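You operate a simulated robot arm through the tools that you are given. There is no shell and no other tool. Be economical: measure what you need, move in short steps, check, and stop when the job is done.

The job below is to be done with a simulated two-armed robot. You get a single attempt, and the scene is never put back.

Task
Take the cream cube and leave it on top of the thick brown ring. Take the big grey pad on the top of the brown table and put it away on the top of the yard table. Put one of the brown pads from the top of the brown table on top of the numbered block there. Take the square blue pad and put it on the shelf under the sight glass. Take the grey weight on the top of the brown table and put it away on the back edge of the plywood table. Put the silver block on top of the handled blue mould. Pull the grey sliding lid open. Any order will do. Set down upright: grey weight.

It is judged by the outcome, as a careful person would: the job done as asked, and still so three seconds after it is handed in. It fails if anything else is knocked over, pushed out of place, dropped, spilled or broken. A push-on lid holds only when it is set on centred and level and pressed home; a screw cap is set on level and turned clockwise until tight.

Robot
Two 7-joint arms with two-finger parallel grippers on one trunk, on a base that drives. Base frame: it is fixed to the floor where the robot stands at the start and does not move with it; the origin is under the middle of the robot, x ahead of it, y to its left, z up; the surface under the hand at the start is at about z = 760. Readings come in mm, rad, newtons and seconds.
The left shoulder is at the start at [110, 169, 1406], the right one opposite. With the tool pointing down near the work surface each hand reaches from about 400 to 720 mm from the robot's upright axis, wherever it stands, measured 20 degrees to its own side. Places, roughly: back edge of the plywood table (76x12 cm) [-3560, 3940, 800]; big grey pad (12x8x5 cm) [900, -2200, 800]; brown pad (5x5x2 cm) [800, -2200, 800]; cream cube (5x5x5 cm) [700, 0, 800]; grey sliding lid [1300, -2400, 800]; grey weight (7x7x8 cm) [1500, -2400, 800]; handled blue mould (32x10x5 cm) [1100, 400, 800]; numbered block [1500, -2750, 750]; shelf under the sight glass (22x40 cm) [2580, -3340, 960]; silver block (5x5x3 cm) [500, -2500, 800]; square blue pad (6x6x3 cm) [1200, -2200, 800]; thick brown ring (7x7x4 cm) [3100, 700, 800]; top of the yard table [1800, -5800, 800]. Payload 1.57 kg a hand.
The tool frame of a hand sits at the grasp point between the pads (the TCP): z along the fingers, y along the line on which they close. The tips reach 30 mm beyond it. The gripper opens to 80 mm. The fingers are 17 mm wide and 12 mm thick; the gripper's body (40 by 82 mm) begins 80 mm behind the TCP.
Orientation is that of the tool frame in the base frame, as a unit quaternion [x, y, z, w]. With the fingers straight down and closing along the base's y, the tool's x points along the base's -x, its y along +y and its z along -z.

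Tools
- The arms move only by the tool send_rows. It takes "left_moves", "right_moves" or both (then of equal length, played together; a hand with none holds still); each is a list of rows, each an object of numbers (a shift or turn left out is 0, a gripper value left out holds the last): "dx", "dy", "dz": the shift along the tool's x, y, z in m; "ax", "ay", "az": the turn, a rotation vector about the tool's x, y, z in rad. In form: [{"dx": .., "dy": .., "dz": .., "ax": .., "ay": .., "az": ..}, ...]. A call has 1 to 20 rows; each row is the pose to reach, as a shift and turn from the pose commanded when the call began, along the tool's axes at that moment. "left_gripper" and "right_gripper" are, for a hand that has rows, the opening, from 0 (shut) to 1 (fully open), set as the call begins (left out, the last holds). Each row takes 0.2 s and may step no farther than 50 mm and 0.15 rad from the row before; otherwise, or with a gripper value out of range, the whole call is refused. Where a pose cannot be reached the arm comes as near as it can. A force on the tool above 40 N (or 10 N above the force at the start of the call, whichever is more), or a blocked arm, ends the call early, and 0.2 s more pass. Each finger travels about 72 mm/s and halts on what it meets, pressing with about 23 N; the grip force reading is that of the motor and also rises with nothing between the fingers. The clock runs only during rows and for 0.2 s after the last one: add rows that repeat a pose to give the fingers time. The reply holds the time, the measured pose of the TCP, the force on the tool along the base axes, the opening and the grip force, in the units named above and with some noise, with the torque about the TCP (base axes, N m) and any sound that the robot's microphone picked up.
- Cameras (640 x 400 px; columns grow to the right, rows downward): "scene" is now at [143.5, 36.9, 1582.7]; the picture's right is [0.50, -0.87, -0.00], its down [-0.70, -0.40, -0.59] and it looks along [0.52, 0.30, -0.80] (base axes); focal length 269 px, centre (320, 200). "left" rides on the left gripper at [72, 7, -122] in its tool frame; the picture's right is [-0.09, 1.00, 0.00], its down [-0.84, -0.08, -0.54] and it looks along [-0.54, -0.05, 0.84] (tool axes); focal length 238 px, centre (320, 200). "right" rides on the right gripper at [72, -7, -122] in its tool frame; the picture's right is [0.09, 1.00, 0.00], its down [-0.84, 0.08, -0.54] and it looks along [-0.54, 0.05, 0.84] (tool axes); focal length 238 px, centre (320, 200). There is no depth. A picture from a camera that has moved, and an enlarged one, comes with that camera's place and axes in the base frame and with its lens.
- get_image(camera): a new picture of that camera. The clock stands still meanwhile.
- move_column(by): slides the trunk up (or, below 0, down) by that many mm; the arms and the scene camera ride with it, the base frame stays. It gives what a move gives, with no picture.
- roll_base(legs): drives the robot by 1 to 6 legs, each [ahead, left, turn to the left] in mm, mm and rad, along the robot's own axes; the way and the turn of a leg run together, so that a leg with both is an arc; at most 1500 mm and 3.142 rad a leg. The arms and the cameras ride along, it lands a little off, and it stops where it bumps. It gives what a move gives.
- pan_tilt(pan, tilt): turns the head with the scene camera to pan (to the left, within 1.501 rad either way) and tilt (down, from -0.506 to 1.204), counted from straight ahead of the robot. It gives what a move gives.
- zoom(camera, box): a new picture of the part [left, top, right, bottom] of that camera's present view, enlarged. The clock stands still meanwhile.
- hand_in(): hands the job in; it is judged then, once.

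Work in short steps. Places have to be worked out from the pictures, the camera data and where the tool is seen: move nearer, look again, correct. Check each grasp and each placing, and mend what went wrong. You have 196 turns and 172 pictures in all, those below and enlarged ones among them. Open the grippers and draw the arms clear of the work before you hand the job in, unless the task says otherwise; then end with one line.

The tools are called after ">>>" by a JSON object that holds its "op" and its "data". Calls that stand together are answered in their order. send_rows: Moves the arms, as the interface text tells. Its arguments: {"type":"object","properties":{"left_moves":{"type":"array"},"left_gripper":{"type":"number"},"right_moves":{"type":"array"},"right_gripper":{"type":"number"}},"required":[]} The other tools are called the same way: move_column (by) slides the trunk up or down; roll_base (legs) drives the base; pan_tilt (pan, tilt) turns the head that bears the scene camera; get_image (camera) takes a picture; zoom (camera, box) takes an enlarged picture of a part of a camera's view; hand_in () hands the job in.

At the start:

```text
clock: 0.0
left_tool_pos: [559.0, 439.6, 964.2]
left_orientation: [0.0, 1.0, 0.0, -0.001]
left_force: [-0.8, -1.0, -0.2]
left_torque: [0.0, 0.0, 0.01]
left_grip_width: 80.0
left_finger_force: 0.0
right_tool_pos: [710.0, -47.8, 998.5]
right_orientation: [0.0, 1.0, 0.0, 0.0]
right_force: [0.8, -0.3, 0.0]
right_torque: [0.01, -0.04, 0.01]
right_grip_width: 79.9
right_finger_force: 0.2
trunk travel left (down, up): [-720.0, 170.0]
robot x, y, heading: [0.9, 2.1, -0.004]
head pan, tilt: [0.52, 0.934]
```

scene: 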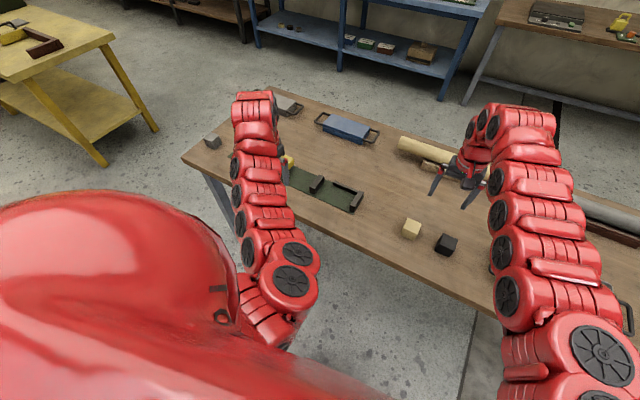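
right: 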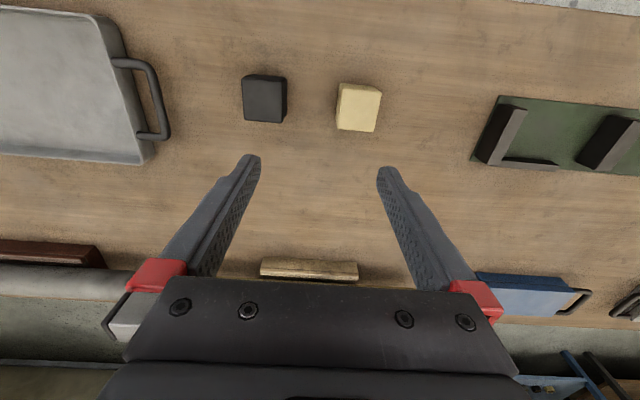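
left: 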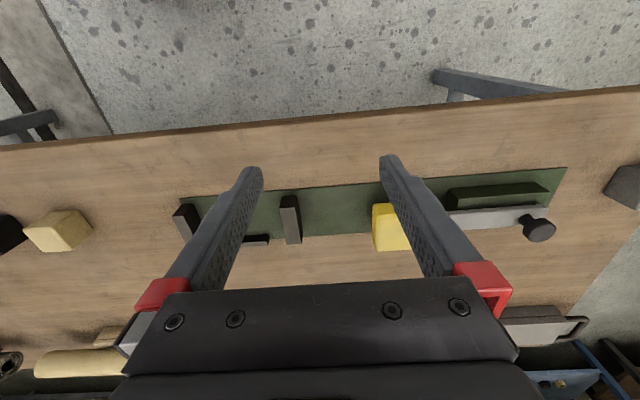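

The right camera puts the cream cube near [701, 2]. I'll zoom on it to read its rotation and survey the scene.

>>> {"op": "zoom", "data": {"camera": "right", "box": [220, 50, 420, 175]}}

>>> {"op": "pan_tilt", "data": {"pan": -1.2, "tilt": 0.5}}

>>> {"op": "get_image", "data": {"camera": "scene"}}

```text
3.20 times, centred on (320, 112) of right
camera zoom: at [638.0, -56.0, 1120.3], right [-0.09, 1.0, 0.0], down [0.84, 0.08, 0.54], along [0.54, 0.05, -0.84], focal length 763 px, centre (320, 480)
```

zoom: 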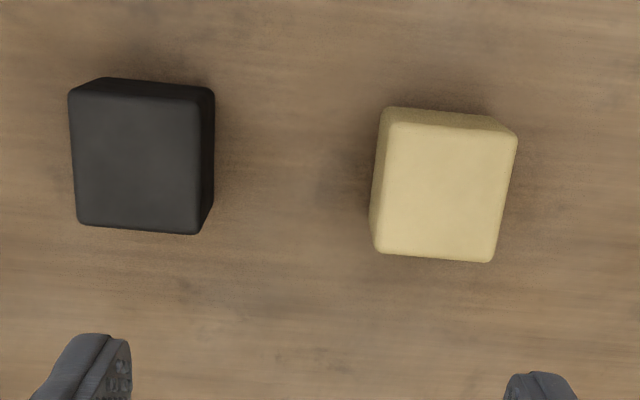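

```text
clock: 1.8
left_tool_pos: [559.8, 440.1, 964.6]
left_orientation: [0.0, 1.0, 0.001, 0.0]
left_force: [-0.1, 0.3, -0.8]
left_torque: [0.0, -0.01, 0.02]
left_grip_width: 80.1
left_finger_force: 0.0
right_tool_pos: [710.2, -47.9, 998.9]
right_orientation: [0.001, 1.0, 0.001, -0.001]
right_force: [-0.2, 0.5, -0.3]
right_torque: [0.01, 0.01, 0.0]
right_grip_width: 79.9
right_finger_force: 0.1
trunk travel left (down, up): [-720.0, 170.0]
robot x, y, heading: [1.6, -1.5, -0.001]
head pan, tilt: [-1.201, 0.499]
```

```text
167 pictures are left
camera scene: at [112.6, -84.5, 1619.0], right [-0.93, -0.36, 0.0], down [-0.17, 0.45, -0.88], along [0.32, -0.82, -0.48], focal length 269 px, centre (320, 200)
```

scene: 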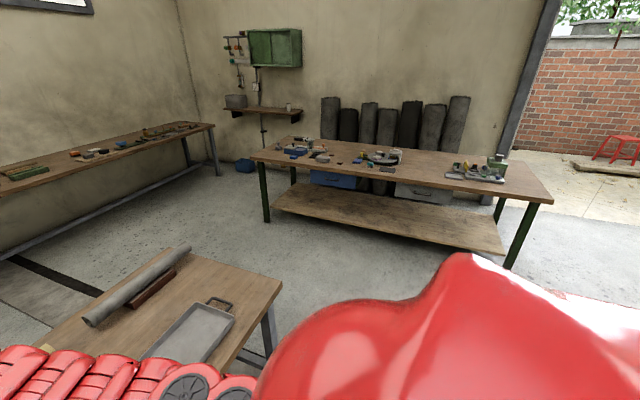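

The cube's top face works out to a centre near [701, -2], square to the base axes. I'll move the open right hand over it and go down to z≈800, then close.

>>> {"op": "send_rows", "data": {"right_moves": [{"dx": 0.009, "dy": 0.046, "dz": 0.0}, {"dx": 0.009, "dy": 0.046, "dz": 0.048}, {"dx": 0.009, "dy": 0.046, "dz": 0.096}, {"dx": 0.009, "dy": 0.046, "dz": 0.14}, {"dx": 0.009, "dy": 0.046, "dz": 0.175}, {"dx": 0.009, "dy": 0.046, "dz": 0.199}, {"dx": 0.009, "dy": 0.046, "dz": 0.199}], "right_gripper": 1}}

>>> {"op": "get_image", "data": {"camera": "right"}}

>>> {"op": "pan_tilt", "data": {"pan": -0.4, "tilt": 0.4}}

>>> {"op": "get_image", "data": {"camera": "scene"}}

```text
clock: 3.4
left_tool_pos: [559.5, 441.4, 963.7]
left_orientation: [0.0, 1.0, 0.0, -0.001]
left_force: [-0.4, 0.5, -0.5]
left_torque: [0.01, 0.01, 0.0]
left_grip_width: 79.9
left_finger_force: 0.0
right_tool_pos: [669.8, -10.8, 833.9]
right_orientation: [0.001, 1.0, 0.0, -0.001]
right_force: [0.1, 0.0, 0.4]
right_torque: [-0.01, -0.02, -0.01]
right_grip_width: 80.1
right_finger_force: 0.0
right hand out of reach, approached as far as the arm can: row 3, 4, 5, 6, 7
trunk travel left (down, up): [-720.0, 170.0]
robot x, y, heading: [-1.0, -0.8, 0.002]
head pan, tilt: [-1.201, 0.499]
```

```text
166 pictures are left
camera right: at [599.0, -18.9, 956.4], right [-0.09, 1.0, 0.0], down [0.84, 0.08, 0.54], along [0.54, 0.05, -0.84], focal length 238 px, centre (320, 200)
```

right: 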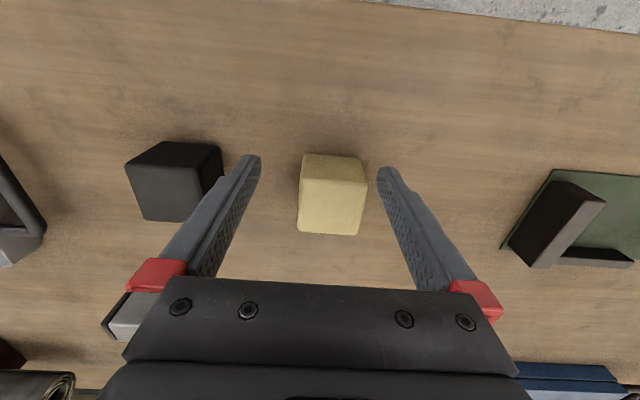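

```text
clock: 4.5
left_tool_pos: [559.7, 440.5, 964.8]
left_orientation: [0.0, 1.0, 0.0, -0.001]
left_force: [-0.2, 0.0, 0.4]
left_torque: [0.03, -0.01, -0.01]
left_grip_width: 80.0
left_finger_force: 0.0
right_tool_pos: [671.3, -12.3, 834.5]
right_orientation: [0.0, 1.0, 0.0, 0.0]
right_force: [0.7, 0.4, 0.6]
right_torque: [-0.01, 0.02, 0.02]
right_grip_width: 80.1
right_finger_force: 0.1
trunk travel left (down, up): [-720.0, 170.0]
robot x, y, heading: [-2.5, -1.2, -0.001]
head pan, tilt: [-0.4, 0.4]
```

```text
165 pictures are left
camera scene: at [165.0, -35.8, 1628.2], right [-0.39, -0.92, 0.0], down [-0.36, 0.15, -0.92], along [0.85, -0.36, -0.39], focal length 269 px, centre (320, 200)
```

scene: 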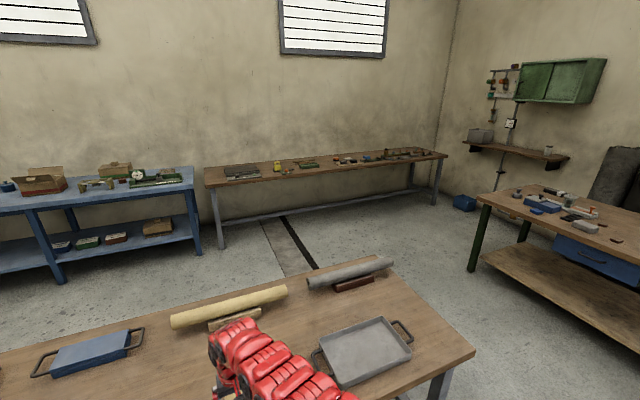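

Out of reach at this spot, so the hand stopped 30 mm short. I'll lift the hand and shift the base ahead and left so the cube sits on the right hand's side.

>>> {"op": "send_rows", "data": {"right_moves": [{"dz": -0.04}, {"dz": -0.08}, {"dz": -0.1}]}}

>>> {"op": "roll_base", "data": {"legs": [[60, 150, 0]]}}

```text
clock: 5.3
left_tool_pos: [557.5, 440.5, 964.8]
left_orientation: [0.0, 1.0, 0.0, -0.001]
left_force: [0.0, 0.3, 0.0]
left_torque: [0.04, 0.02, 0.01]
left_grip_width: 80.4
left_finger_force: 0.0
right_tool_pos: [670.1, -9.1, 937.3]
right_orientation: [-0.001, 1.0, 0.0, 0.0]
right_force: [-0.2, -0.1, -0.3]
right_torque: [-0.02, -0.03, 0.01]
right_grip_width: 80.2
right_finger_force: 0.0
trunk travel left (down, up): [-720.0, 170.0]
robot x, y, heading: [0.3, 3.7, -0.001]
head pan, tilt: [-0.4, 0.4]
```

```text
clock: 6.7
left_tool_pos: [618.4, 585.9, 964.9]
left_orientation: [-0.001, 1.0, 0.0, 0.0]
left_force: [0.1, -1.1, -0.2]
left_torque: [0.0, -0.01, 0.02]
left_grip_width: 80.0
left_finger_force: 0.2
right_tool_pos: [730.3, 136.8, 936.4]
right_orientation: [-0.001, 1.0, 0.0, 0.0]
right_force: [-0.2, 0.0, 0.6]
right_torque: [0.0, -0.01, 0.03]
right_grip_width: 79.8
right_finger_force: 0.2
trunk travel left (down, up): [-720.0, 170.0]
robot x, y, heading: [59.3, 141.5, 0.006]
head pan, tilt: [-0.4, 0.4]
```

Base moved cleanly. Now I bring the hand over the cube at [701, -2] and down to z≈800.

>>> {"op": "send_rows", "data": {"right_moves": [{"dx": 0.015, "dy": -0.045}, {"dx": 0.029, "dy": -0.09}, {"dx": 0.029, "dy": -0.138}, {"dx": 0.029, "dy": -0.138, "dz": 0.045}, {"dx": 0.029, "dy": -0.138, "dz": 0.075}, {"dx": 0.029, "dy": -0.138, "dz": 0.075}]}}

>>> {"op": "get_image", "data": {"camera": "right"}}

```text
clock: 8.1
left_tool_pos: [618.2, 585.0, 965.3]
left_orientation: [-0.001, 1.0, 0.0, 0.0]
left_force: [-0.3, 0.1, -0.7]
left_torque: [-0.01, -0.03, 0.01]
left_grip_width: 80.0
left_finger_force: 0.0
right_tool_pos: [701.7, -4.2, 861.6]
right_orientation: [-0.001, 1.0, 0.0, -0.001]
right_force: [-0.8, -0.7, -0.4]
right_torque: [-0.02, 0.01, 0.02]
right_grip_width: 80.0
right_finger_force: 0.1
trunk travel left (down, up): [-720.0, 170.0]
robot x, y, heading: [58.9, 146.9, 0.001]
head pan, tilt: [-0.4, 0.4]
```

```text
164 pictures are left
camera right: at [629.9, -11.1, 984.1], right [-0.09, 1.0, 0.0], down [0.84, 0.08, 0.54], along [0.54, 0.05, -0.84], focal length 238 px, centre (320, 200)
```

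right: 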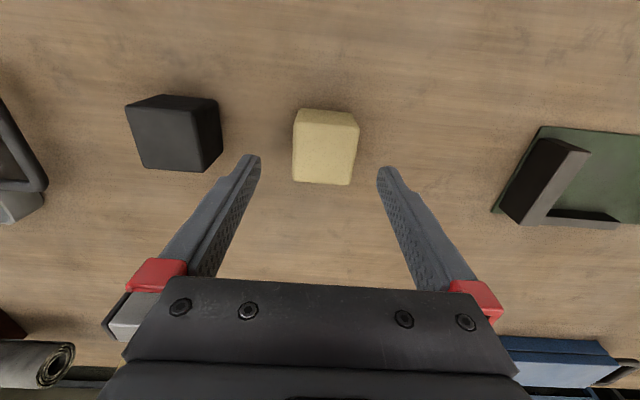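

Cube lines up between the fingers (centre ≈ [697, 0]). Going down to z≈800 and closing.

>>> {"op": "send_rows", "data": {"right_moves": [{"dx": 0.004, "dy": 0.003, "dz": 0.035}, {"dx": 0.004, "dy": 0.003, "dz": 0.061}, {"dx": 0.004, "dy": 0.003, "dz": 0.061}]}}

>>> {"op": "send_rows", "data": {"right_moves": [{}, {}, {}, {}], "right_gripper": 0}}

>>> {"op": "send_rows", "data": {"right_moves": [{"dz": -0.05}, {"dz": -0.1}, {"dz": -0.14}, {"dz": -0.14}]}}

>>> {"op": "get_image", "data": {"camera": "right"}}

```text
clock: 8.9
left_tool_pos: [618.9, 586.4, 964.8]
left_orientation: [0.0, 1.0, 0.0, -0.001]
left_force: [0.2, 0.1, 0.8]
left_torque: [0.0, -0.01, 0.0]
left_grip_width: 79.8
left_finger_force: 0.0
right_tool_pos: [697.9, 2.2, 798.8]
right_orientation: [-0.001, 1.0, 0.001, 0.001]
right_force: [-0.3, 0.1, 0.2]
right_torque: [0.01, -0.01, -0.02]
right_grip_width: 80.2
right_finger_force: 0.1
trunk travel left (down, up): [-720.0, 170.0]
robot x, y, heading: [64.1, 144.6, -0.002]
head pan, tilt: [-0.4, 0.4]
```

```text
clock: 9.9
left_tool_pos: [618.4, 585.7, 963.8]
left_orientation: [-0.001, 1.0, 0.0, 0.0]
left_force: [-0.4, 1.1, -0.4]
left_torque: [-0.01, 0.0, -0.03]
left_grip_width: 80.2
left_finger_force: 0.2
right_tool_pos: [698.6, 1.9, 799.6]
right_orientation: [0.0, 1.0, 0.0, -0.001]
right_force: [-0.4, -0.8, -0.2]
right_torque: [0.0, 0.0, 0.0]
right_grip_width: 49.6
right_finger_force: 23.3
trunk travel left (down, up): [-720.0, 170.0]
robot x, y, heading: [56.2, 145.6, 0.004]
head pan, tilt: [-0.4, 0.4]
```

```text
clock: 10.9
left_tool_pos: [618.7, 587.2, 962.7]
left_orientation: [-0.001, 1.0, -0.002, -0.001]
left_force: [-0.3, -1.0, -0.7]
left_torque: [-0.01, 0.01, 0.01]
left_grip_width: 80.0
left_finger_force: 0.0
right_tool_pos: [698.8, 5.3, 939.1]
right_orientation: [-0.002, 1.0, -0.001, -0.001]
right_force: [-0.7, 0.4, -2.1]
right_torque: [-0.04, 0.05, 0.0]
right_grip_width: 49.7
right_finger_force: 22.4
trunk travel left (down, up): [-720.0, 170.0]
robot x, y, heading: [57.0, 144.4, 0.004]
head pan, tilt: [-0.4, 0.4]
```

```text
163 pictures are left
camera right: at [626.5, -3.8, 1061.4], right [-0.09, 1.0, 0.0], down [0.84, 0.08, 0.54], along [0.54, 0.05, -0.84], focal length 238 px, centre (320, 200)
```

right: 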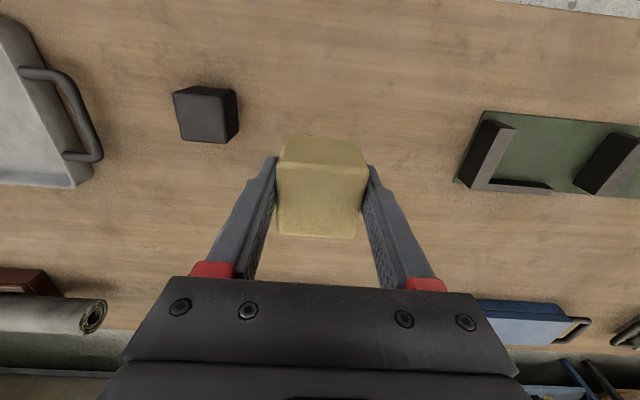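

Cube is held (49.6 mm). The ring should be on the blue bench by the far wall; I'll drive round the left end of this table, first sideways, then look.

>>> {"op": "roll_base", "data": {"legs": [[-60, 1440, 0]]}}

>>> {"op": "pan_tilt", "data": {"pan": 0.3, "tilt": 0.5}}

>>> {"op": "get_image", "data": {"camera": "scene"}}

```text
clock: 18.2
left_tool_pos: [548.9, 2065.6, 963.4]
left_orientation: [-0.003, 1.0, 0.0, -0.002]
left_force: [0.4, -0.5, 1.0]
left_torque: [-0.01, -0.01, 0.02]
left_grip_width: 79.9
left_finger_force: 0.0
right_tool_pos: [631.6, 1484.5, 939.2]
right_orientation: [-0.004, 1.0, 0.0, 0.001]
right_force: [-0.6, -0.5, -0.8]
right_torque: [0.02, 0.01, 0.0]
right_grip_width: 49.7
right_finger_force: 23.6
trunk travel left (down, up): [-720.0, 170.0]
robot x, y, heading: [-8.4, 1621.6, 0.007]
head pan, tilt: [-0.4, 0.4]
```

```text
clock: 19.3
left_tool_pos: [549.8, 2066.6, 963.8]
left_orientation: [-0.003, 1.0, 0.0, -0.001]
left_force: [-0.1, 0.0, -0.4]
left_torque: [0.01, 0.0, 0.01]
left_grip_width: 80.3
left_finger_force: 0.1
right_tool_pos: [632.4, 1483.8, 940.6]
right_orientation: [-0.004, 1.0, 0.0, 0.001]
right_force: [0.5, 0.3, -0.6]
right_torque: [-0.01, 0.03, -0.01]
right_grip_width: 49.7
right_finger_force: 23.4
trunk travel left (down, up): [-720.0, 170.0]
robot x, y, heading: [-6.9, 1621.7, 0.004]
head pan, tilt: [0.3, 0.499]
```

```text
162 pictures are left
camera scene: at [160.0, 1650.3, 1619.0], right [0.3, -0.95, 0.0], down [-0.46, -0.14, -0.88], along [0.84, 0.27, -0.48], focal length 269 px, centre (320, 200)
```

scene: 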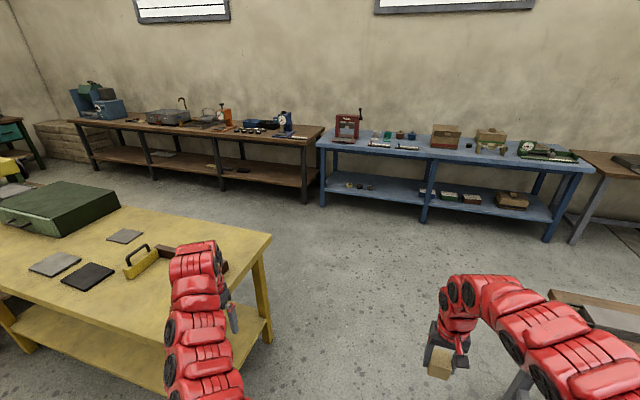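

Clear aisle: I drive ahead past the tables, then look at the blue bench.

>>> {"op": "roll_base", "data": {"legs": [[1400, -20, 0], [600, -770, 0]]}}

>>> {"op": "pan_tilt", "data": {"pan": 0, "tilt": 0.5}}

>>> {"op": "get_image", "data": {"camera": "scene"}}

```text
clock: 30.9
left_tool_pos: [2548.4, 1277.3, 964.3]
left_orientation: [0.001, 1.0, 0.0, 0.0]
left_force: [1.4, 0.7, -0.2]
left_torque: [-0.01, -0.01, -0.03]
left_grip_width: 80.0
left_finger_force: 0.1
right_tool_pos: [2623.3, 693.0, 939.3]
right_orientation: [0.001, 1.0, -0.001, 0.0]
right_force: [0.6, -0.8, -1.8]
right_torque: [-0.01, -0.01, 0.02]
right_grip_width: 49.6
right_finger_force: 23.4
trunk travel left (down, up): [-720.0, 170.0]
robot x, y, heading: [1990.1, 840.8, -0.005]
head pan, tilt: [0.3, 0.499]
```

```text
clock: 31.7
left_tool_pos: [2547.0, 1276.1, 963.6]
left_orientation: [0.002, 1.0, 0.0, -0.001]
left_force: [0.1, 0.0, -0.5]
left_torque: [0.01, 0.02, 0.01]
left_grip_width: 79.8
left_finger_force: 0.0
right_tool_pos: [2622.9, 693.2, 940.4]
right_orientation: [0.002, 1.0, 0.0, -0.001]
right_force: [0.2, -0.4, -0.8]
right_torque: [0.01, 0.03, -0.03]
right_grip_width: 49.7
right_finger_force: 23.5
trunk travel left (down, up): [-720.0, 170.0]
robot x, y, heading: [1982.3, 837.3, -0.001]
head pan, tilt: [0.0, 0.499]
```

```text
161 pictures are left
camera scene: at [2156.5, 837.7, 1619.0], right [0.0, -1.0, 0.0], down [-0.48, 0.0, -0.88], along [0.88, 0.0, -0.48], focal length 269 px, centre (320, 200)
```

scene: 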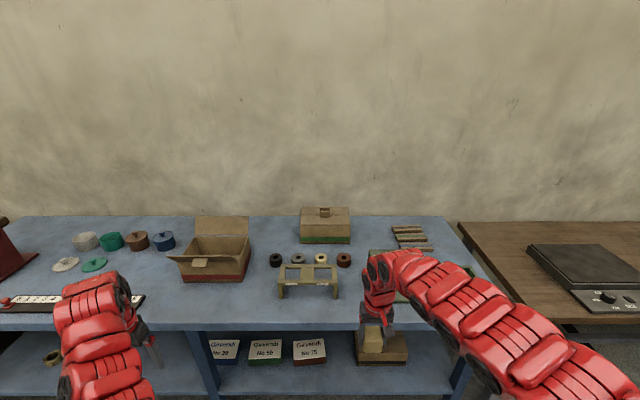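

The rings sit behind a small stand; brown one at about [3104, 733]. Zooming to see it and its neighbours.

>>> {"op": "zoom", "data": {"camera": "scene", "box": [250, 200, 410, 300]}}

```text
4.00 times, centred on (330, 250) of scene
camera zoom: at [2156.5, 837.7, 1619.0], right [0.0, -1.0, 0.0], down [-0.48, 0.0, -0.88], along [0.88, 0.0, -0.48], focal length 1077 px, centre (280, 0)
```

zoom: 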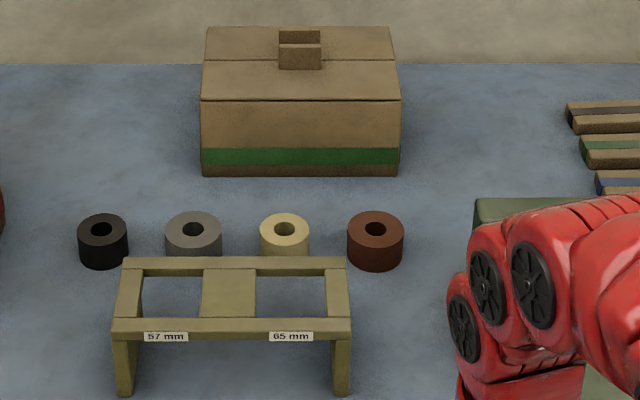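

Ring centre ≈ [3112, 729]. To gain reach I'll raise both hands, then lower the trunk by 250 mm (so hands end at similar height), left hand drawn back.

>>> {"op": "send_rows", "data": {"right_moves": [{"dz": -0.05}, {"dz": -0.1}, {"dz": -0.15}, {"dz": -0.2}, {"dz": -0.25}, {"dz": -0.28}], "left_moves": [{"dx": 0.02, "dz": -0.045}, {"dx": 0.04, "dz": -0.09}, {"dx": 0.06, "dz": -0.135}, {"dx": 0.08, "dz": -0.18}, {"dx": 0.1, "dz": -0.225}, {"dx": 0.11, "dz": -0.27}]}}

>>> {"op": "move_column", "data": {"by": -250}}

>>> {"op": "roll_base", "data": {"legs": [[0, 60, 0], [350, 0, 0]]}}

>>> {"op": "get_image", "data": {"camera": "right"}}

```text
clock: 33.1
left_tool_pos: [2511.7, 1308.4, 1139.6]
left_orientation: [0.003, 1.0, -0.002, 0.0]
left_force: [-0.1, 0.4, -0.4]
left_torque: [-0.04, -0.02, 0.01]
left_grip_width: 80.2
left_finger_force: 0.1
left hand out of reach, approached as far as the arm can: row 1, 2, 3, 4, 5, 6
right_tool_pos: [2650.9, 694.0, 1158.9]
right_orientation: [0.003, 1.0, 0.001, 0.0]
right_force: [0.2, 1.1, -1.0]
right_torque: [-0.01, 0.01, -0.01]
right_grip_width: 49.9
right_finger_force: 23.0
right hand out of reach, approached as far as the arm can: row 1, 2, 5, 6
trunk travel left (down, up): [-720.0, 170.0]
robot x, y, heading: [1985.9, 837.5, -0.004]
head pan, tilt: [0.0, 0.499]
```

```text
clock: 35.7
left_tool_pos: [2511.7, 1308.0, 890.1]
left_orientation: [0.001, 1.0, 0.0, -0.001]
left_force: [-0.1, 1.1, 0.4]
left_torque: [-0.01, -0.01, 0.0]
left_grip_width: 79.9
left_finger_force: 0.1
right_tool_pos: [2649.3, 694.0, 909.3]
right_orientation: [0.002, 1.0, -0.001, 0.001]
right_force: [-0.3, 0.8, -1.1]
right_torque: [0.0, 0.0, -0.02]
right_grip_width: 49.7
right_finger_force: 22.9
trunk travel left (down, up): [-470.0, 420.0]
robot x, y, heading: [1986.0, 838.1, -0.003]
head pan, tilt: [0.0, 0.499]
```

```text
clock: 38.0
left_tool_pos: [2742.3, 1362.3, 889.4]
left_orientation: [0.006, 1.0, -0.001, 0.001]
left_force: [0.8, -0.6, -0.1]
left_torque: [-0.02, -0.02, 0.0]
left_grip_width: 80.0
left_finger_force: 0.0
right_tool_pos: [2863.9, 750.2, 905.6]
right_orientation: [-0.003, 1.0, 0.0, -0.02]
right_force: [-12.8, 0.0, 0.4]
right_torque: [0.08, 0.23, 0.31]
right_grip_width: 52.3
right_finger_force: 23.3
trunk travel left (down, up): [-470.0, 420.0]
robot x, y, heading: [2211.4, 898.7, -0.012]
head pan, tilt: [0.0, 0.499]
stopped in leg 2: the force on the tool passed its limit at 127 N (the readings are from after the stop); the commanded pose is now the measured one
```

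```text
159 pictures are left
camera right: at [2797.3, 741.4, 1031.3], right [-0.1, 1.0, 0.0], down [0.86, 0.08, 0.51], along [0.51, 0.05, -0.86], focal length 238 px, centre (320, 200)
```

right: 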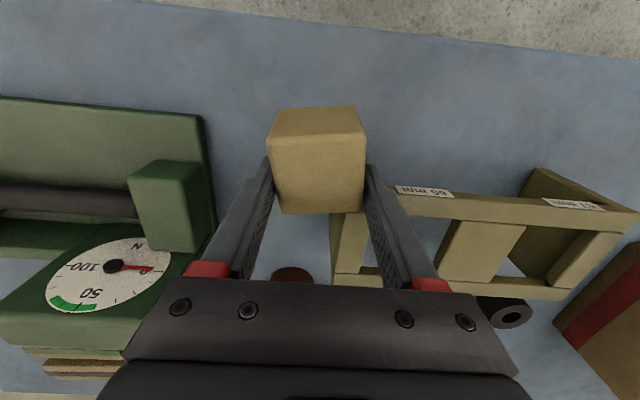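

The cube hit the tall stand. I'll back off a little, lift the hand, and see whether the stand was displaced.

>>> {"op": "roll_base", "data": {"legs": [[-60, 0, 0.01]]}}

>>> {"op": "send_rows", "data": {"right_moves": [{"dz": -0.05}, {"dz": -0.1}, {"dz": -0.15}]}}

>>> {"op": "get_image", "data": {"camera": "right"}}

>>> {"op": "get_image", "data": {"camera": "scene"}}

```text
clock: 38.9
left_tool_pos: [2678.5, 1368.1, 889.8]
left_orientation: [0.001, 1.0, -0.001, 0.0]
left_force: [-0.7, 0.4, -0.8]
left_torque: [-0.01, -0.04, -0.02]
left_grip_width: 80.1
left_finger_force: 0.1
right_tool_pos: [2808.1, 755.7, 907.3]
right_orientation: [-0.007, 1.0, 0.0, -0.018]
right_force: [0.1, 0.1, -0.9]
right_torque: [0.01, -0.03, 0.0]
right_grip_width: 52.3
right_finger_force: 23.1
trunk travel left (down, up): [-470.0, 420.0]
robot x, y, heading: [2158.0, 898.2, -0.008]
head pan, tilt: [0.0, 0.499]
```

```text
clock: 39.7
left_tool_pos: [2680.5, 1367.7, 889.2]
left_orientation: [0.002, 1.0, 0.0, 0.0]
left_force: [-0.2, 0.0, 0.3]
left_torque: [-0.03, -0.01, 0.02]
left_grip_width: 80.0
left_finger_force: 0.0
right_tool_pos: [2854.4, 763.9, 920.7]
right_orientation: [-0.006, 1.0, -0.001, -0.018]
right_force: [-0.2, 0.1, -1.3]
right_torque: [-0.01, -0.02, 0.0]
right_grip_width: 52.4
right_finger_force: 23.2
right hand out of reach, approached as far as the arm can: row 1, 2, 3
trunk travel left (down, up): [-470.0, 420.0]
robot x, y, heading: [2153.8, 900.2, -0.005]
head pan, tilt: [0.0, 0.499]
```

```text
158 pictures are left
camera right: at [2786.0, 755.7, 1044.9], right [-0.1, 0.99, 0.0], down [0.85, 0.09, 0.51], along [0.51, 0.05, -0.86], focal length 238 px, centre (320, 200)
```

right: 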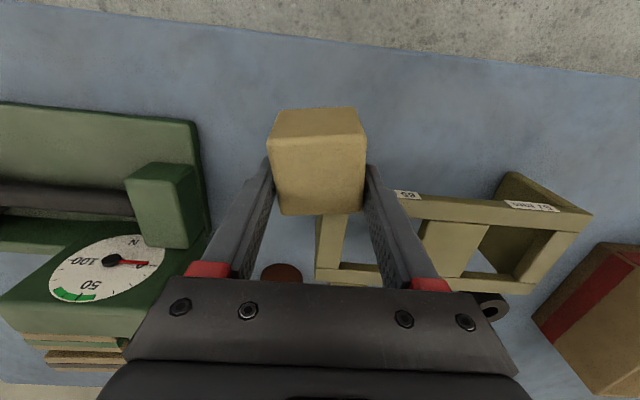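

```text
157 pictures are left
camera scene: at [2325.2, 898.2, 1369.1], right [0.0, -1.0, 0.0], down [-0.48, 0.0, -0.88], along [0.88, 0.0, -0.48], focal length 269 px, centre (320, 200)
```

scene: 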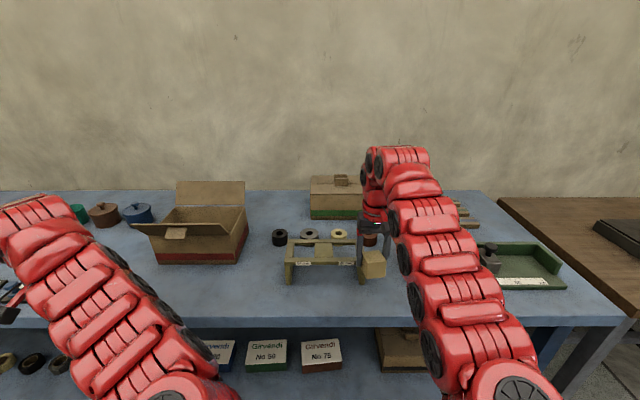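

I'll zoom to compare the stand's position with before.

>>> {"op": "zoom", "data": {"camera": "scene", "box": [250, 200, 410, 300]}}

```text
4.00 times, centred on (330, 250) of scene
camera zoom: at [2325.2, 898.2, 1369.1], right [0.0, -1.0, 0.0], down [-0.48, 0.0, -0.88], along [0.88, 0.0, -0.48], focal length 1077 px, centre (280, 0)
```

zoom: 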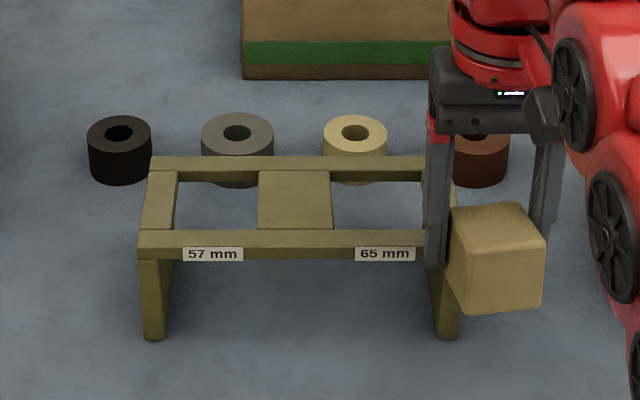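

Stand hasn't moved (leg bases compute to the same spots, top at z≈870). I'll raise the trunk 60 mm so the cube clears it, pull the left hand back, and then drive ahead.

>>> {"op": "move_column", "data": {"by": 60}}

>>> {"op": "send_rows", "data": {"left_moves": [{"dx": 0.03}, {"dx": 0.06}, {"dx": 0.08}]}}

>>> {"op": "roll_base", "data": {"legs": [[190, 0, 0]]}}

>>> {"op": "get_image", "data": {"camera": "right"}}

```text
clock: 40.7
left_tool_pos: [2679.8, 1368.1, 949.4]
left_orientation: [0.002, 1.0, 0.0, 0.0]
left_force: [0.1, 0.9, -0.1]
left_torque: [-0.01, -0.01, 0.02]
left_grip_width: 80.0
left_finger_force: 0.2
right_tool_pos: [2853.7, 766.2, 979.1]
right_orientation: [-0.007, 1.0, 0.0, -0.018]
right_force: [-0.4, -0.4, -1.0]
right_torque: [-0.03, -0.01, -0.01]
right_grip_width: 52.4
right_finger_force: 23.1
trunk travel left (down, up): [-530.0, 360.0]
robot x, y, heading: [2156.5, 898.5, -0.005]
head pan, tilt: [0.0, 0.499]
```

```text
clock: 41.5
left_tool_pos: [2657.3, 1396.6, 948.1]
left_orientation: [0.001, 1.0, 0.0, -0.002]
left_force: [0.3, 0.7, -0.3]
left_torque: [-0.01, 0.03, 0.01]
left_grip_width: 80.0
left_finger_force: 0.0
left hand out of reach, approached as far as the arm can: row 1, 2, 3
right_tool_pos: [2854.4, 765.7, 979.7]
right_orientation: [-0.007, 1.0, 0.0, -0.018]
right_force: [0.9, 0.2, -0.7]
right_torque: [0.03, -0.01, 0.01]
right_grip_width: 52.5
right_finger_force: 22.9
trunk travel left (down, up): [-530.0, 360.0]
robot x, y, heading: [2151.7, 901.2, -0.004]
head pan, tilt: [0.0, 0.499]
```

```text
clock: 43.1
left_tool_pos: [2845.1, 1396.1, 948.9]
left_orientation: [0.0, 1.0, 0.0, -0.001]
left_force: [0.2, -0.5, -0.4]
left_torque: [0.01, 0.03, -0.02]
left_grip_width: 79.9
left_finger_force: 0.1
right_tool_pos: [3040.9, 766.8, 979.6]
right_orientation: [-0.007, 1.0, 0.0, -0.019]
right_force: [0.4, 1.4, -1.7]
right_torque: [0.02, -0.01, 0.01]
right_grip_width: 52.1
right_finger_force: 23.3
trunk travel left (down, up): [-530.0, 360.0]
robot x, y, heading: [2344.1, 898.2, -0.008]
head pan, tilt: [0.0, 0.499]
```

```text
155 pictures are left
camera right: at [2974.3, 757.2, 1104.0], right [-0.11, 0.99, 0.0], down [0.86, 0.09, 0.51], along [0.51, 0.06, -0.86], focal length 238 px, centre (320, 200)
```

right: 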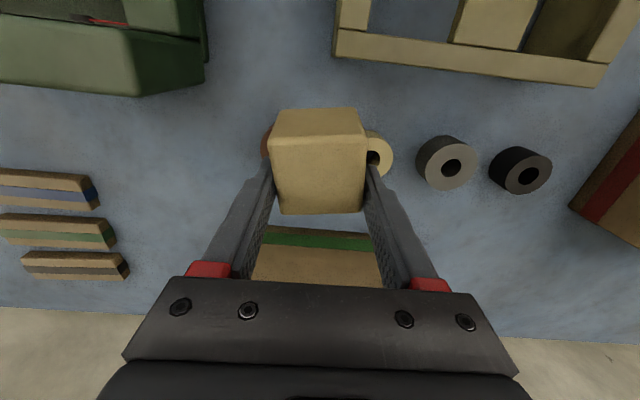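

Parallax between views puts the bench at z≈796 and the brown ring at about [3069, 735], top z≈836; the cube has slid ~15 mm toward the robot in the grip and is slightly pitched. I'll correct the pitch, move over, and lower partway.

>>> {"op": "send_rows", "data": {"right_moves": [{"dx": -0.02, "dy": -0.016, "ay": -0.03}, {"dx": -0.043, "dy": -0.032, "ay": -0.06}, {"dx": -0.043, "dy": -0.032, "dz": 0.04, "ay": -0.06}, {"dx": -0.043, "dy": -0.032, "dz": 0.065, "ay": -0.06}, {"dx": -0.043, "dy": -0.032, "dz": 0.065, "ay": -0.06}]}}

>>> {"op": "get_image", "data": {"camera": "right"}}

>>> {"op": "zoom", "data": {"camera": "scene", "box": [290, 150, 450, 250]}}

```text
clock: 44.3
left_tool_pos: [2843.5, 1395.6, 949.1]
left_orientation: [0.001, 1.0, -0.001, -0.002]
left_force: [0.5, 0.5, -0.2]
left_torque: [0.03, -0.01, -0.03]
left_grip_width: 79.8
left_finger_force: 0.1
right_tool_pos: [3072.1, 734.6, 912.3]
right_orientation: [-0.008, 1.0, 0.0, 0.013]
right_force: [-0.3, 0.3, -1.4]
right_torque: [0.02, -0.01, 0.0]
right_grip_width: 52.2
right_finger_force: 22.7
right hand out of reach, approached as far as the arm can: row 1, 2, 3, 4, 5
trunk travel left (down, up): [-530.0, 360.0]
robot x, y, heading: [2342.5, 896.1, -0.005]
head pan, tilt: [0.0, 0.499]
```

```text
154 pictures are left
camera right: at [2997.8, 725.1, 1032.6], right [-0.11, 0.99, 0.0], down [0.82, 0.09, 0.56], along [0.56, 0.06, -0.83], focal length 238 px, centre (320, 200)
```

right: 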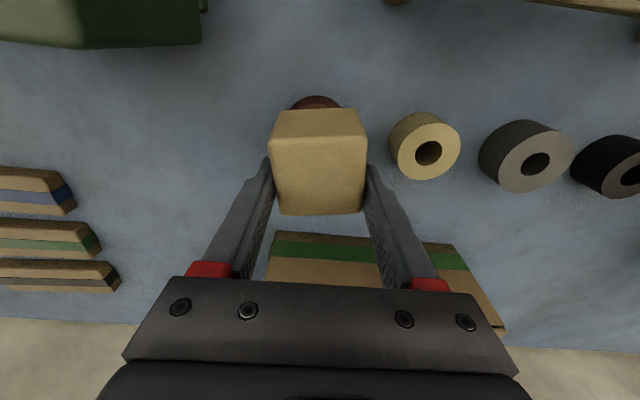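

```text
4.00 times, centred on (370, 200) of scene
camera zoom: at [2512.8, 896.7, 1429.0], right [0.0, -1.0, 0.0], down [-0.48, 0.0, -0.88], along [0.88, 0.0, -0.48], focal length 1077 px, centre (120, 200)
```

zoom: 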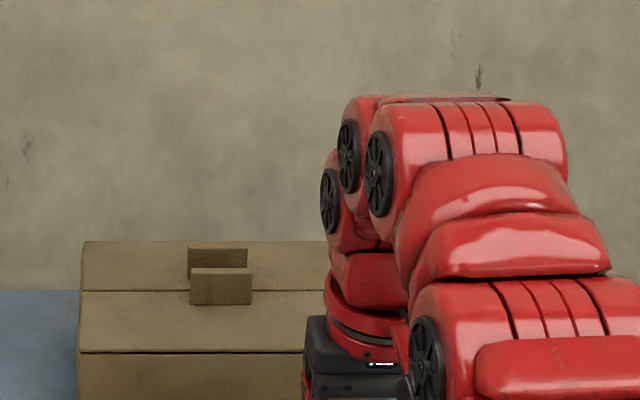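

Right camera gives ring centre ≈ [3070, 727]; hand needs ~13 mm more reach, so I roll ahead 30 mm, then adjust.

>>> {"op": "roll_base", "data": {"legs": [[30, 0, 0]]}}

>>> {"op": "get_image", "data": {"camera": "right"}}

```text
clock: 45.1
left_tool_pos: [2872.3, 1395.9, 948.3]
left_orientation: [0.001, 1.0, 0.001, -0.002]
left_force: [0.2, -0.3, -1.4]
left_torque: [0.02, 0.0, 0.06]
left_grip_width: 79.8
left_finger_force: 0.0
right_tool_pos: [3102.6, 736.1, 912.4]
right_orientation: [-0.008, 1.0, 0.0, 0.011]
right_force: [0.7, 0.0, -0.9]
right_torque: [0.02, 0.0, 0.02]
right_grip_width: 52.0
right_finger_force: 22.8
trunk travel left (down, up): [-530.0, 360.0]
robot x, y, heading: [2373.8, 898.6, -0.001]
head pan, tilt: [0.0, 0.499]
```

```text
152 pictures are left
camera right: at [3028.0, 726.2, 1032.9], right [-0.11, 0.99, 0.0], down [0.82, 0.09, 0.56], along [0.56, 0.06, -0.83], focal length 238 px, centre (320, 200)
```

right: 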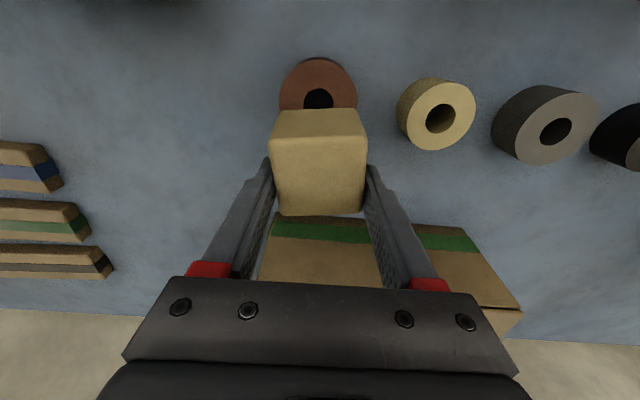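

Ring hole centre computes to ≈[3067, 729], top z≈834. I align the cube over it and lower gently; contact will stop the motion.

>>> {"op": "send_rows", "data": {"right_moves": [{"dx": 0.02, "dy": -0.005}, {"dx": 0.02, "dy": -0.005, "dz": 0.015}, {"dx": 0.02, "dy": -0.005, "dz": 0.025}, {"dx": 0.02, "dy": -0.005, "dz": 0.025}]}}

>>> {"op": "get_image", "data": {"camera": "right"}}

```text
clock: 46.1
left_tool_pos: [2873.2, 1395.3, 948.0]
left_orientation: [0.0, 1.0, -0.001, -0.002]
left_force: [-0.4, 0.2, -0.2]
left_torque: [-0.02, -0.02, -0.02]
left_grip_width: 79.9
left_finger_force: 0.1
right_tool_pos: [3083.2, 730.3, 888.0]
right_orientation: [-0.007, 1.0, -0.001, 0.012]
right_force: [-0.1, 0.5, -1.2]
right_torque: [0.03, 0.01, 0.01]
right_grip_width: 51.9
right_finger_force: 22.8
trunk travel left (down, up): [-530.0, 360.0]
robot x, y, heading: [2372.1, 897.1, -0.0]
head pan, tilt: [0.0, 0.499]
```

```text
151 pictures are left
camera right: at [3008.9, 721.1, 1008.7], right [-0.11, 0.99, 0.0], down [0.82, 0.09, 0.56], along [0.56, 0.06, -0.83], focal length 238 px, centre (320, 200)
```

right: 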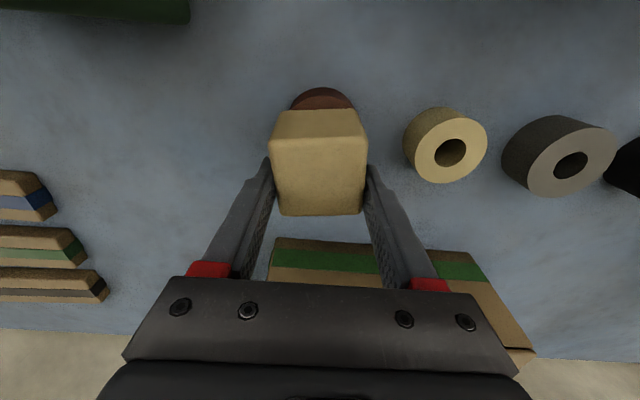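

Cube is centred in y, and I nudge it 4 mm back in x while lowering till contact.

>>> {"op": "send_rows", "data": {"right_moves": [{"dx": 0.004, "dz": 0.005}, {"dx": 0.004, "dz": 0.009}, {"dx": 0.004, "dz": 0.012}, {"dx": 0.004, "dz": 0.015}, {"dx": 0.004, "dz": 0.018}]}}

>>> {"op": "get_image", "data": {"camera": "right"}}

```text
clock: 47.3
left_tool_pos: [2869.7, 1398.7, 949.0]
left_orientation: [0.0, 1.0, 0.0, 0.0]
left_force: [-0.1, 0.2, -0.4]
left_torque: [0.0, 0.02, -0.02]
left_grip_width: 80.1
left_finger_force: 0.0
right_tool_pos: [3078.0, 731.2, 873.4]
right_orientation: [-0.009, 1.0, -0.001, 0.016]
right_force: [-2.6, 2.4, 29.3]
right_torque: [0.17, -0.32, 0.33]
right_grip_width: 51.4
right_finger_force: 22.7
trunk travel left (down, up): [-530.0, 360.0]
robot x, y, heading: [2371.1, 898.8, -0.003]
head pan, tilt: [0.0, 0.499]
```

```text
150 pictures are left
camera right: at [3002.6, 721.3, 992.9], right [-0.11, 0.99, 0.0], down [0.82, 0.09, 0.57], along [0.56, 0.06, -0.82], focal length 238 px, centre (320, 200)
```

right: 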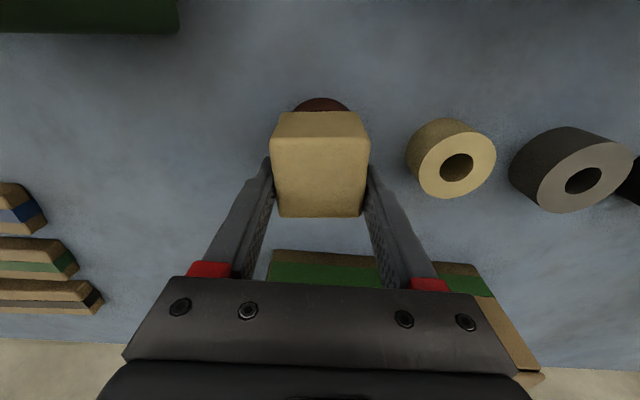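

Contact at z≈873 (29 N) – the cube rests on the ring. I ease off a hair, open, then rise.

>>> {"op": "send_rows", "data": {"right_moves": [{"dz": -0.003}]}}

>>> {"op": "send_rows", "data": {"right_moves": [{}, {}, {}], "right_gripper": 0.9}}

>>> {"op": "get_image", "data": {"camera": "right"}}

```text
clock: 47.7
left_tool_pos: [2870.9, 1397.6, 948.3]
left_orientation: [0.0, 1.0, -0.001, -0.002]
left_force: [0.2, 0.3, 0.7]
left_torque: [0.02, -0.01, -0.01]
left_grip_width: 80.0
left_finger_force: 0.1
right_tool_pos: [3078.8, 730.4, 873.1]
right_orientation: [-0.007, 1.0, 0.0, 0.013]
right_force: [4.0, 2.9, 17.6]
right_torque: [0.17, -0.36, 0.05]
right_grip_width: 51.5
right_finger_force: 23.3
trunk travel left (down, up): [-530.0, 360.0]
robot x, y, heading: [2369.4, 899.0, -0.001]
head pan, tilt: [0.0, 0.499]
```

```text
clock: 48.5
left_tool_pos: [2872.2, 1396.8, 947.9]
left_orientation: [0.001, 1.0, 0.0, -0.002]
left_force: [0.5, 0.9, 1.1]
left_torque: [0.0, 0.0, -0.02]
left_grip_width: 79.8
left_finger_force: 0.1
right_tool_pos: [3079.7, 729.2, 871.6]
right_orientation: [-0.008, 1.0, 0.0, 0.012]
right_force: [-0.8, 0.0, -0.3]
right_torque: [0.02, -0.02, -0.02]
right_grip_width: 72.1
right_finger_force: 0.1
trunk travel left (down, up): [-530.0, 360.0]
robot x, y, heading: [2372.0, 897.5, -0.001]
head pan, tilt: [0.0, 0.499]
```

```text
149 pictures are left
camera right: at [3004.5, 720.3, 992.1], right [-0.11, 0.99, 0.0], down [0.82, 0.09, 0.56], along [0.56, 0.06, -0.83], focal length 238 px, centre (320, 200)
```

right: 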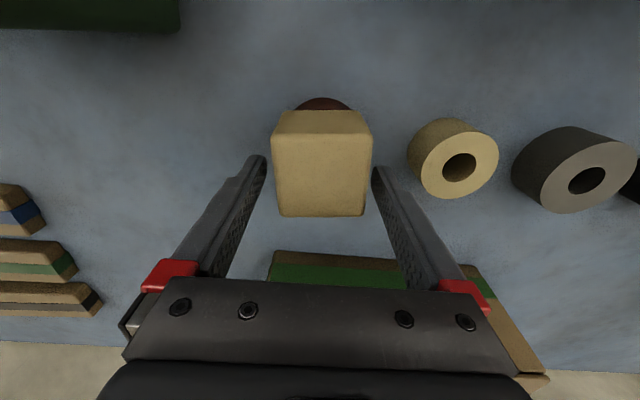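

The cube stands on the ring. Rising straight up and raising the trunk before backing away.

>>> {"op": "send_rows", "data": {"right_moves": [{"dz": -0.03}, {"dz": -0.07}, {"dz": -0.09}]}}

>>> {"op": "move_column", "data": {"by": 100}}

>>> {"op": "roll_base", "data": {"legs": [[-300, 0, 0]]}}

>>> {"op": "zoom", "data": {"camera": "scene", "box": [220, 200, 420, 325]}}

```text
clock: 49.3
left_tool_pos: [2873.6, 1397.7, 948.9]
left_orientation: [0.001, 1.0, 0.0, -0.001]
left_force: [-0.8, 0.3, 0.4]
left_torque: [-0.01, 0.01, -0.01]
left_grip_width: 80.0
left_finger_force: 0.0
right_tool_pos: [3079.3, 729.1, 960.0]
right_orientation: [-0.008, 1.0, 0.0, 0.012]
right_force: [0.5, -0.2, 0.8]
right_torque: [0.02, -0.01, 0.01]
right_grip_width: 72.3
right_finger_force: 0.1
trunk travel left (down, up): [-530.0, 360.0]
robot x, y, heading: [2370.8, 895.6, -0.002]
head pan, tilt: [0.0, 0.499]
```

```text
clock: 50.6
left_tool_pos: [2872.8, 1397.2, 1049.2]
left_orientation: [0.001, 1.0, 0.0, -0.002]
left_force: [-0.9, 0.4, -0.2]
left_torque: [0.05, -0.03, -0.01]
left_grip_width: 79.9
left_finger_force: 0.1
right_tool_pos: [3079.2, 730.1, 1058.9]
right_orientation: [-0.008, 1.0, 0.0, 0.012]
right_force: [0.0, -0.5, 0.7]
right_torque: [-0.02, 0.0, 0.04]
right_grip_width: 72.0
right_finger_force: 0.1
trunk travel left (down, up): [-630.0, 260.0]
robot x, y, heading: [2372.6, 897.4, -0.006]
head pan, tilt: [0.0, 0.499]
```

```text
clock: 52.6
left_tool_pos: [2578.2, 1398.2, 1049.0]
left_orientation: [-0.002, 1.0, 0.001, -0.002]
left_force: [-0.9, -0.9, -0.5]
left_torque: [0.0, -0.01, -0.03]
left_grip_width: 80.0
left_finger_force: 0.0
right_tool_pos: [2784.8, 730.6, 1059.9]
right_orientation: [-0.01, 1.0, 0.001, 0.012]
right_force: [-0.6, 0.0, 0.4]
right_torque: [0.03, 0.0, 0.0]
right_grip_width: 72.1
right_finger_force: 0.2
trunk travel left (down, up): [-630.0, 260.0]
robot x, y, heading: [2078.1, 895.7, 0.003]
head pan, tilt: [0.0, 0.499]
```

```text
3.20 times, centred on (320, 262) of scene
camera zoom: at [2249.2, 897.7, 1529.0], right [0.0, -1.0, 0.0], down [-0.48, 0.0, -0.88], along [0.88, 0.0, -0.48], focal length 862 px, centre (320, 0)
```

zoom: 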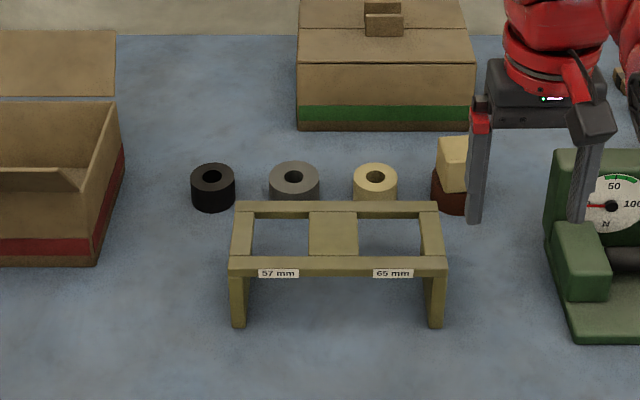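

The cube is on the ring and everything else is in place. Next: the brown table; I back into the aisle, turn right and drive down to it.

>>> {"op": "roll_base", "data": {"legs": [[-140, 0, 0], [0, 0, -1.571], [1500, 0, 0], [650, 0, 0], [0, -640, 0]]}}

>>> {"op": "pan_tilt", "data": {"pan": 0, "tilt": 0.6}}

>>> {"op": "get_image", "data": {"camera": "scene"}}

```text
clock: 71.4
left_tool_pos: [1733.1, -1771.7, 1048.3]
left_orientation: [0.711, 0.703, 0.001, -0.002]
left_force: [0.0, 0.6, 0.4]
left_torque: [0.0, 0.0, -0.01]
left_grip_width: 80.1
left_finger_force: 0.0
right_tool_pos: [1064.3, -1971.6, 1059.1]
right_orientation: [0.705, 0.709, -0.008, 0.008]
right_force: [0.5, -1.1, 0.4]
right_torque: [-0.02, 0.02, 0.02]
right_grip_width: 72.1
right_finger_force: 0.0
trunk travel left (down, up): [-630.0, 260.0]
robot x, y, heading: [1237.9, -1267.3, -1.581]
head pan, tilt: [0.0, 0.499]
```

```text
clock: 72.0
left_tool_pos: [1732.9, -1772.5, 1048.3]
left_orientation: [0.711, 0.703, 0.001, -0.002]
left_force: [0.0, 0.6, 0.0]
left_torque: [0.0, -0.04, -0.03]
left_grip_width: 80.0
left_finger_force: 0.0
right_tool_pos: [1063.9, -1971.3, 1058.8]
right_orientation: [0.705, 0.709, -0.008, 0.009]
right_force: [0.2, -0.3, 0.6]
right_torque: [0.0, 0.01, 0.02]
right_grip_width: 72.2
right_finger_force: 0.1
trunk travel left (down, up): [-630.0, 260.0]
robot x, y, heading: [1237.1, -1268.7, -1.581]
head pan, tilt: [0.0, 0.6]
```

```text
147 pictures are left
camera scene: at [1235.8, -1435.5, 1520.0], right [-1.0, 0.01, 0.0], down [0.01, 0.56, -0.83], along [-0.01, -0.83, -0.56], focal length 269 px, centre (320, 200)
```

scene: 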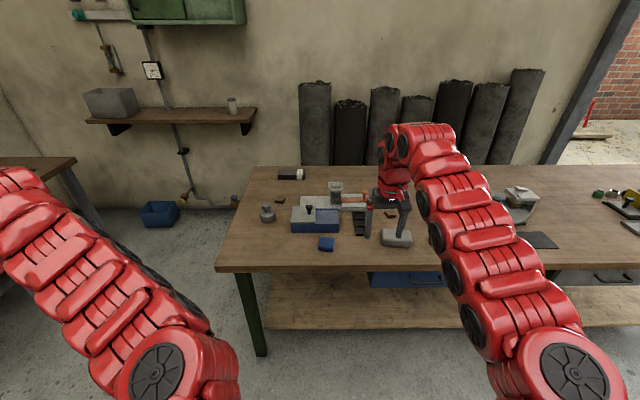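

Zooming in on the brown table's left half.

>>> {"op": "zoom", "data": {"camera": "scene", "box": [210, 150, 450, 300]}}

>>> {"op": "zoom", "data": {"camera": "scene", "box": [440, 160, 640, 285]}}

>>> {"op": "get_image", "data": {"camera": "right"}}

```text
2.67 times, centred on (330, 225) of scene
camera zoom: at [1235.8, -1435.5, 1520.0], right [-1.0, 0.01, 0.0], down [0.01, 0.56, -0.83], along [-0.01, -0.83, -0.56], focal length 718 px, centre (293, 133)
```

zoom: 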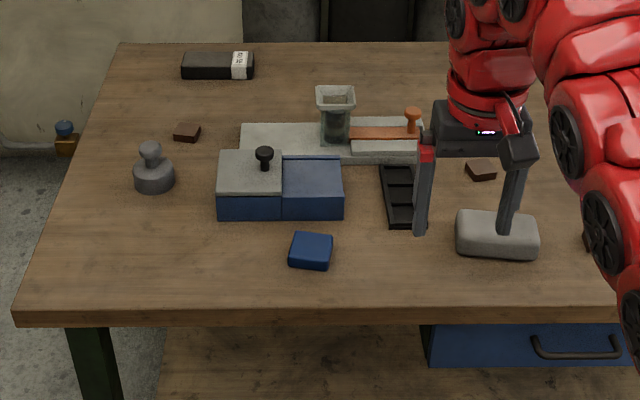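

```text
3.20 times, centred on (540, 222) of scene
camera zoom: at [1235.8, -1435.5, 1520.0], right [-1.0, 0.01, 0.0], down [0.01, 0.56, -0.83], along [-0.01, -0.83, -0.56], focal length 862 px, centre (-384, 128)
```

zoom: 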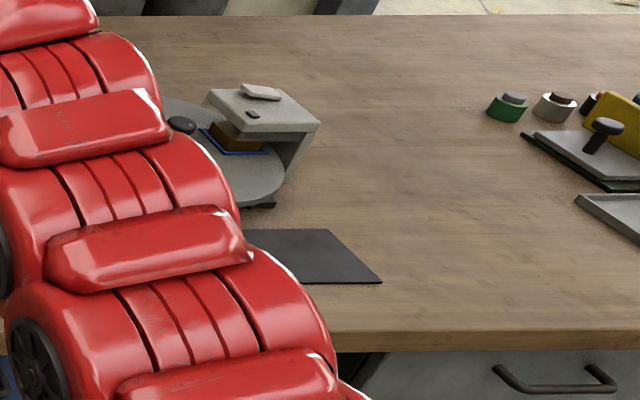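

```text
144 pictures are left
camera right: at [1056.4, -1898.7, 1180.1], right [1.0, 0.1, 0.0], down [0.08, -0.82, 0.56], along [0.05, -0.56, -0.83], focal length 238 px, centre (320, 200)
```

right: 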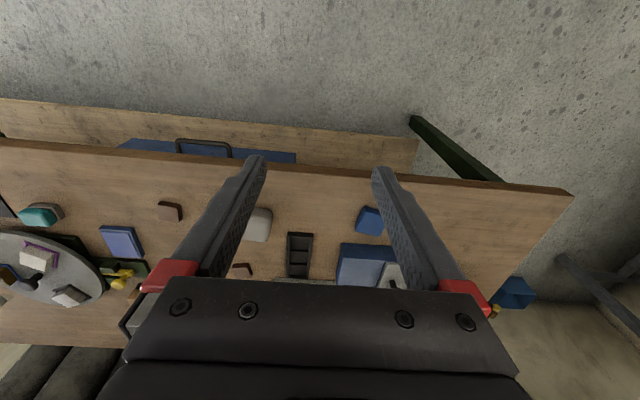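

Zooming tighter on the dark block with label, the lidded box, and the disc.

>>> {"op": "zoom", "data": {"camera": "scene", "box": [255, 155, 351, 215]}}

>>> {"op": "zoom", "data": {"camera": "scene", "box": [250, 190, 378, 270]}}

```text
6.67 times, centred on (303, 185) of scene
camera zoom: at [1235.8, -1435.5, 1520.0], right [-1.0, 0.01, 0.0], down [0.01, 0.56, -0.83], along [-0.01, -0.83, -0.56], focal length 1795 px, centre (433, 300)
```

zoom: 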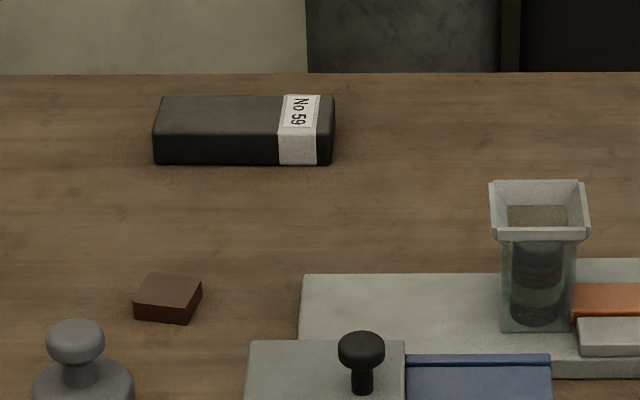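

```text
5.00 times, centred on (314, 230) of scene
camera zoom: at [1235.8, -1435.5, 1520.0], right [-1.0, 0.01, 0.0], down [0.01, 0.56, -0.83], along [-0.01, -0.83, -0.56], focal length 1346 px, centre (350, 50)
```

zoom: 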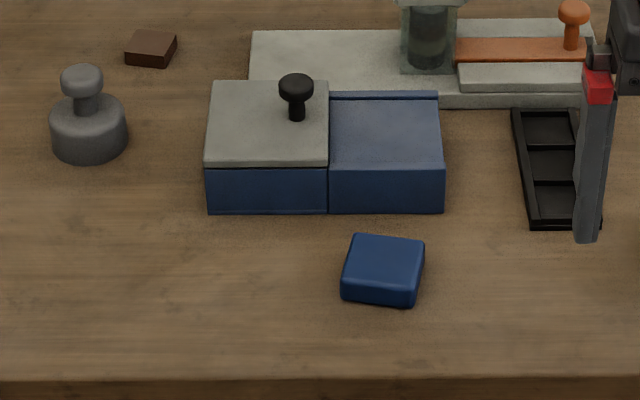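

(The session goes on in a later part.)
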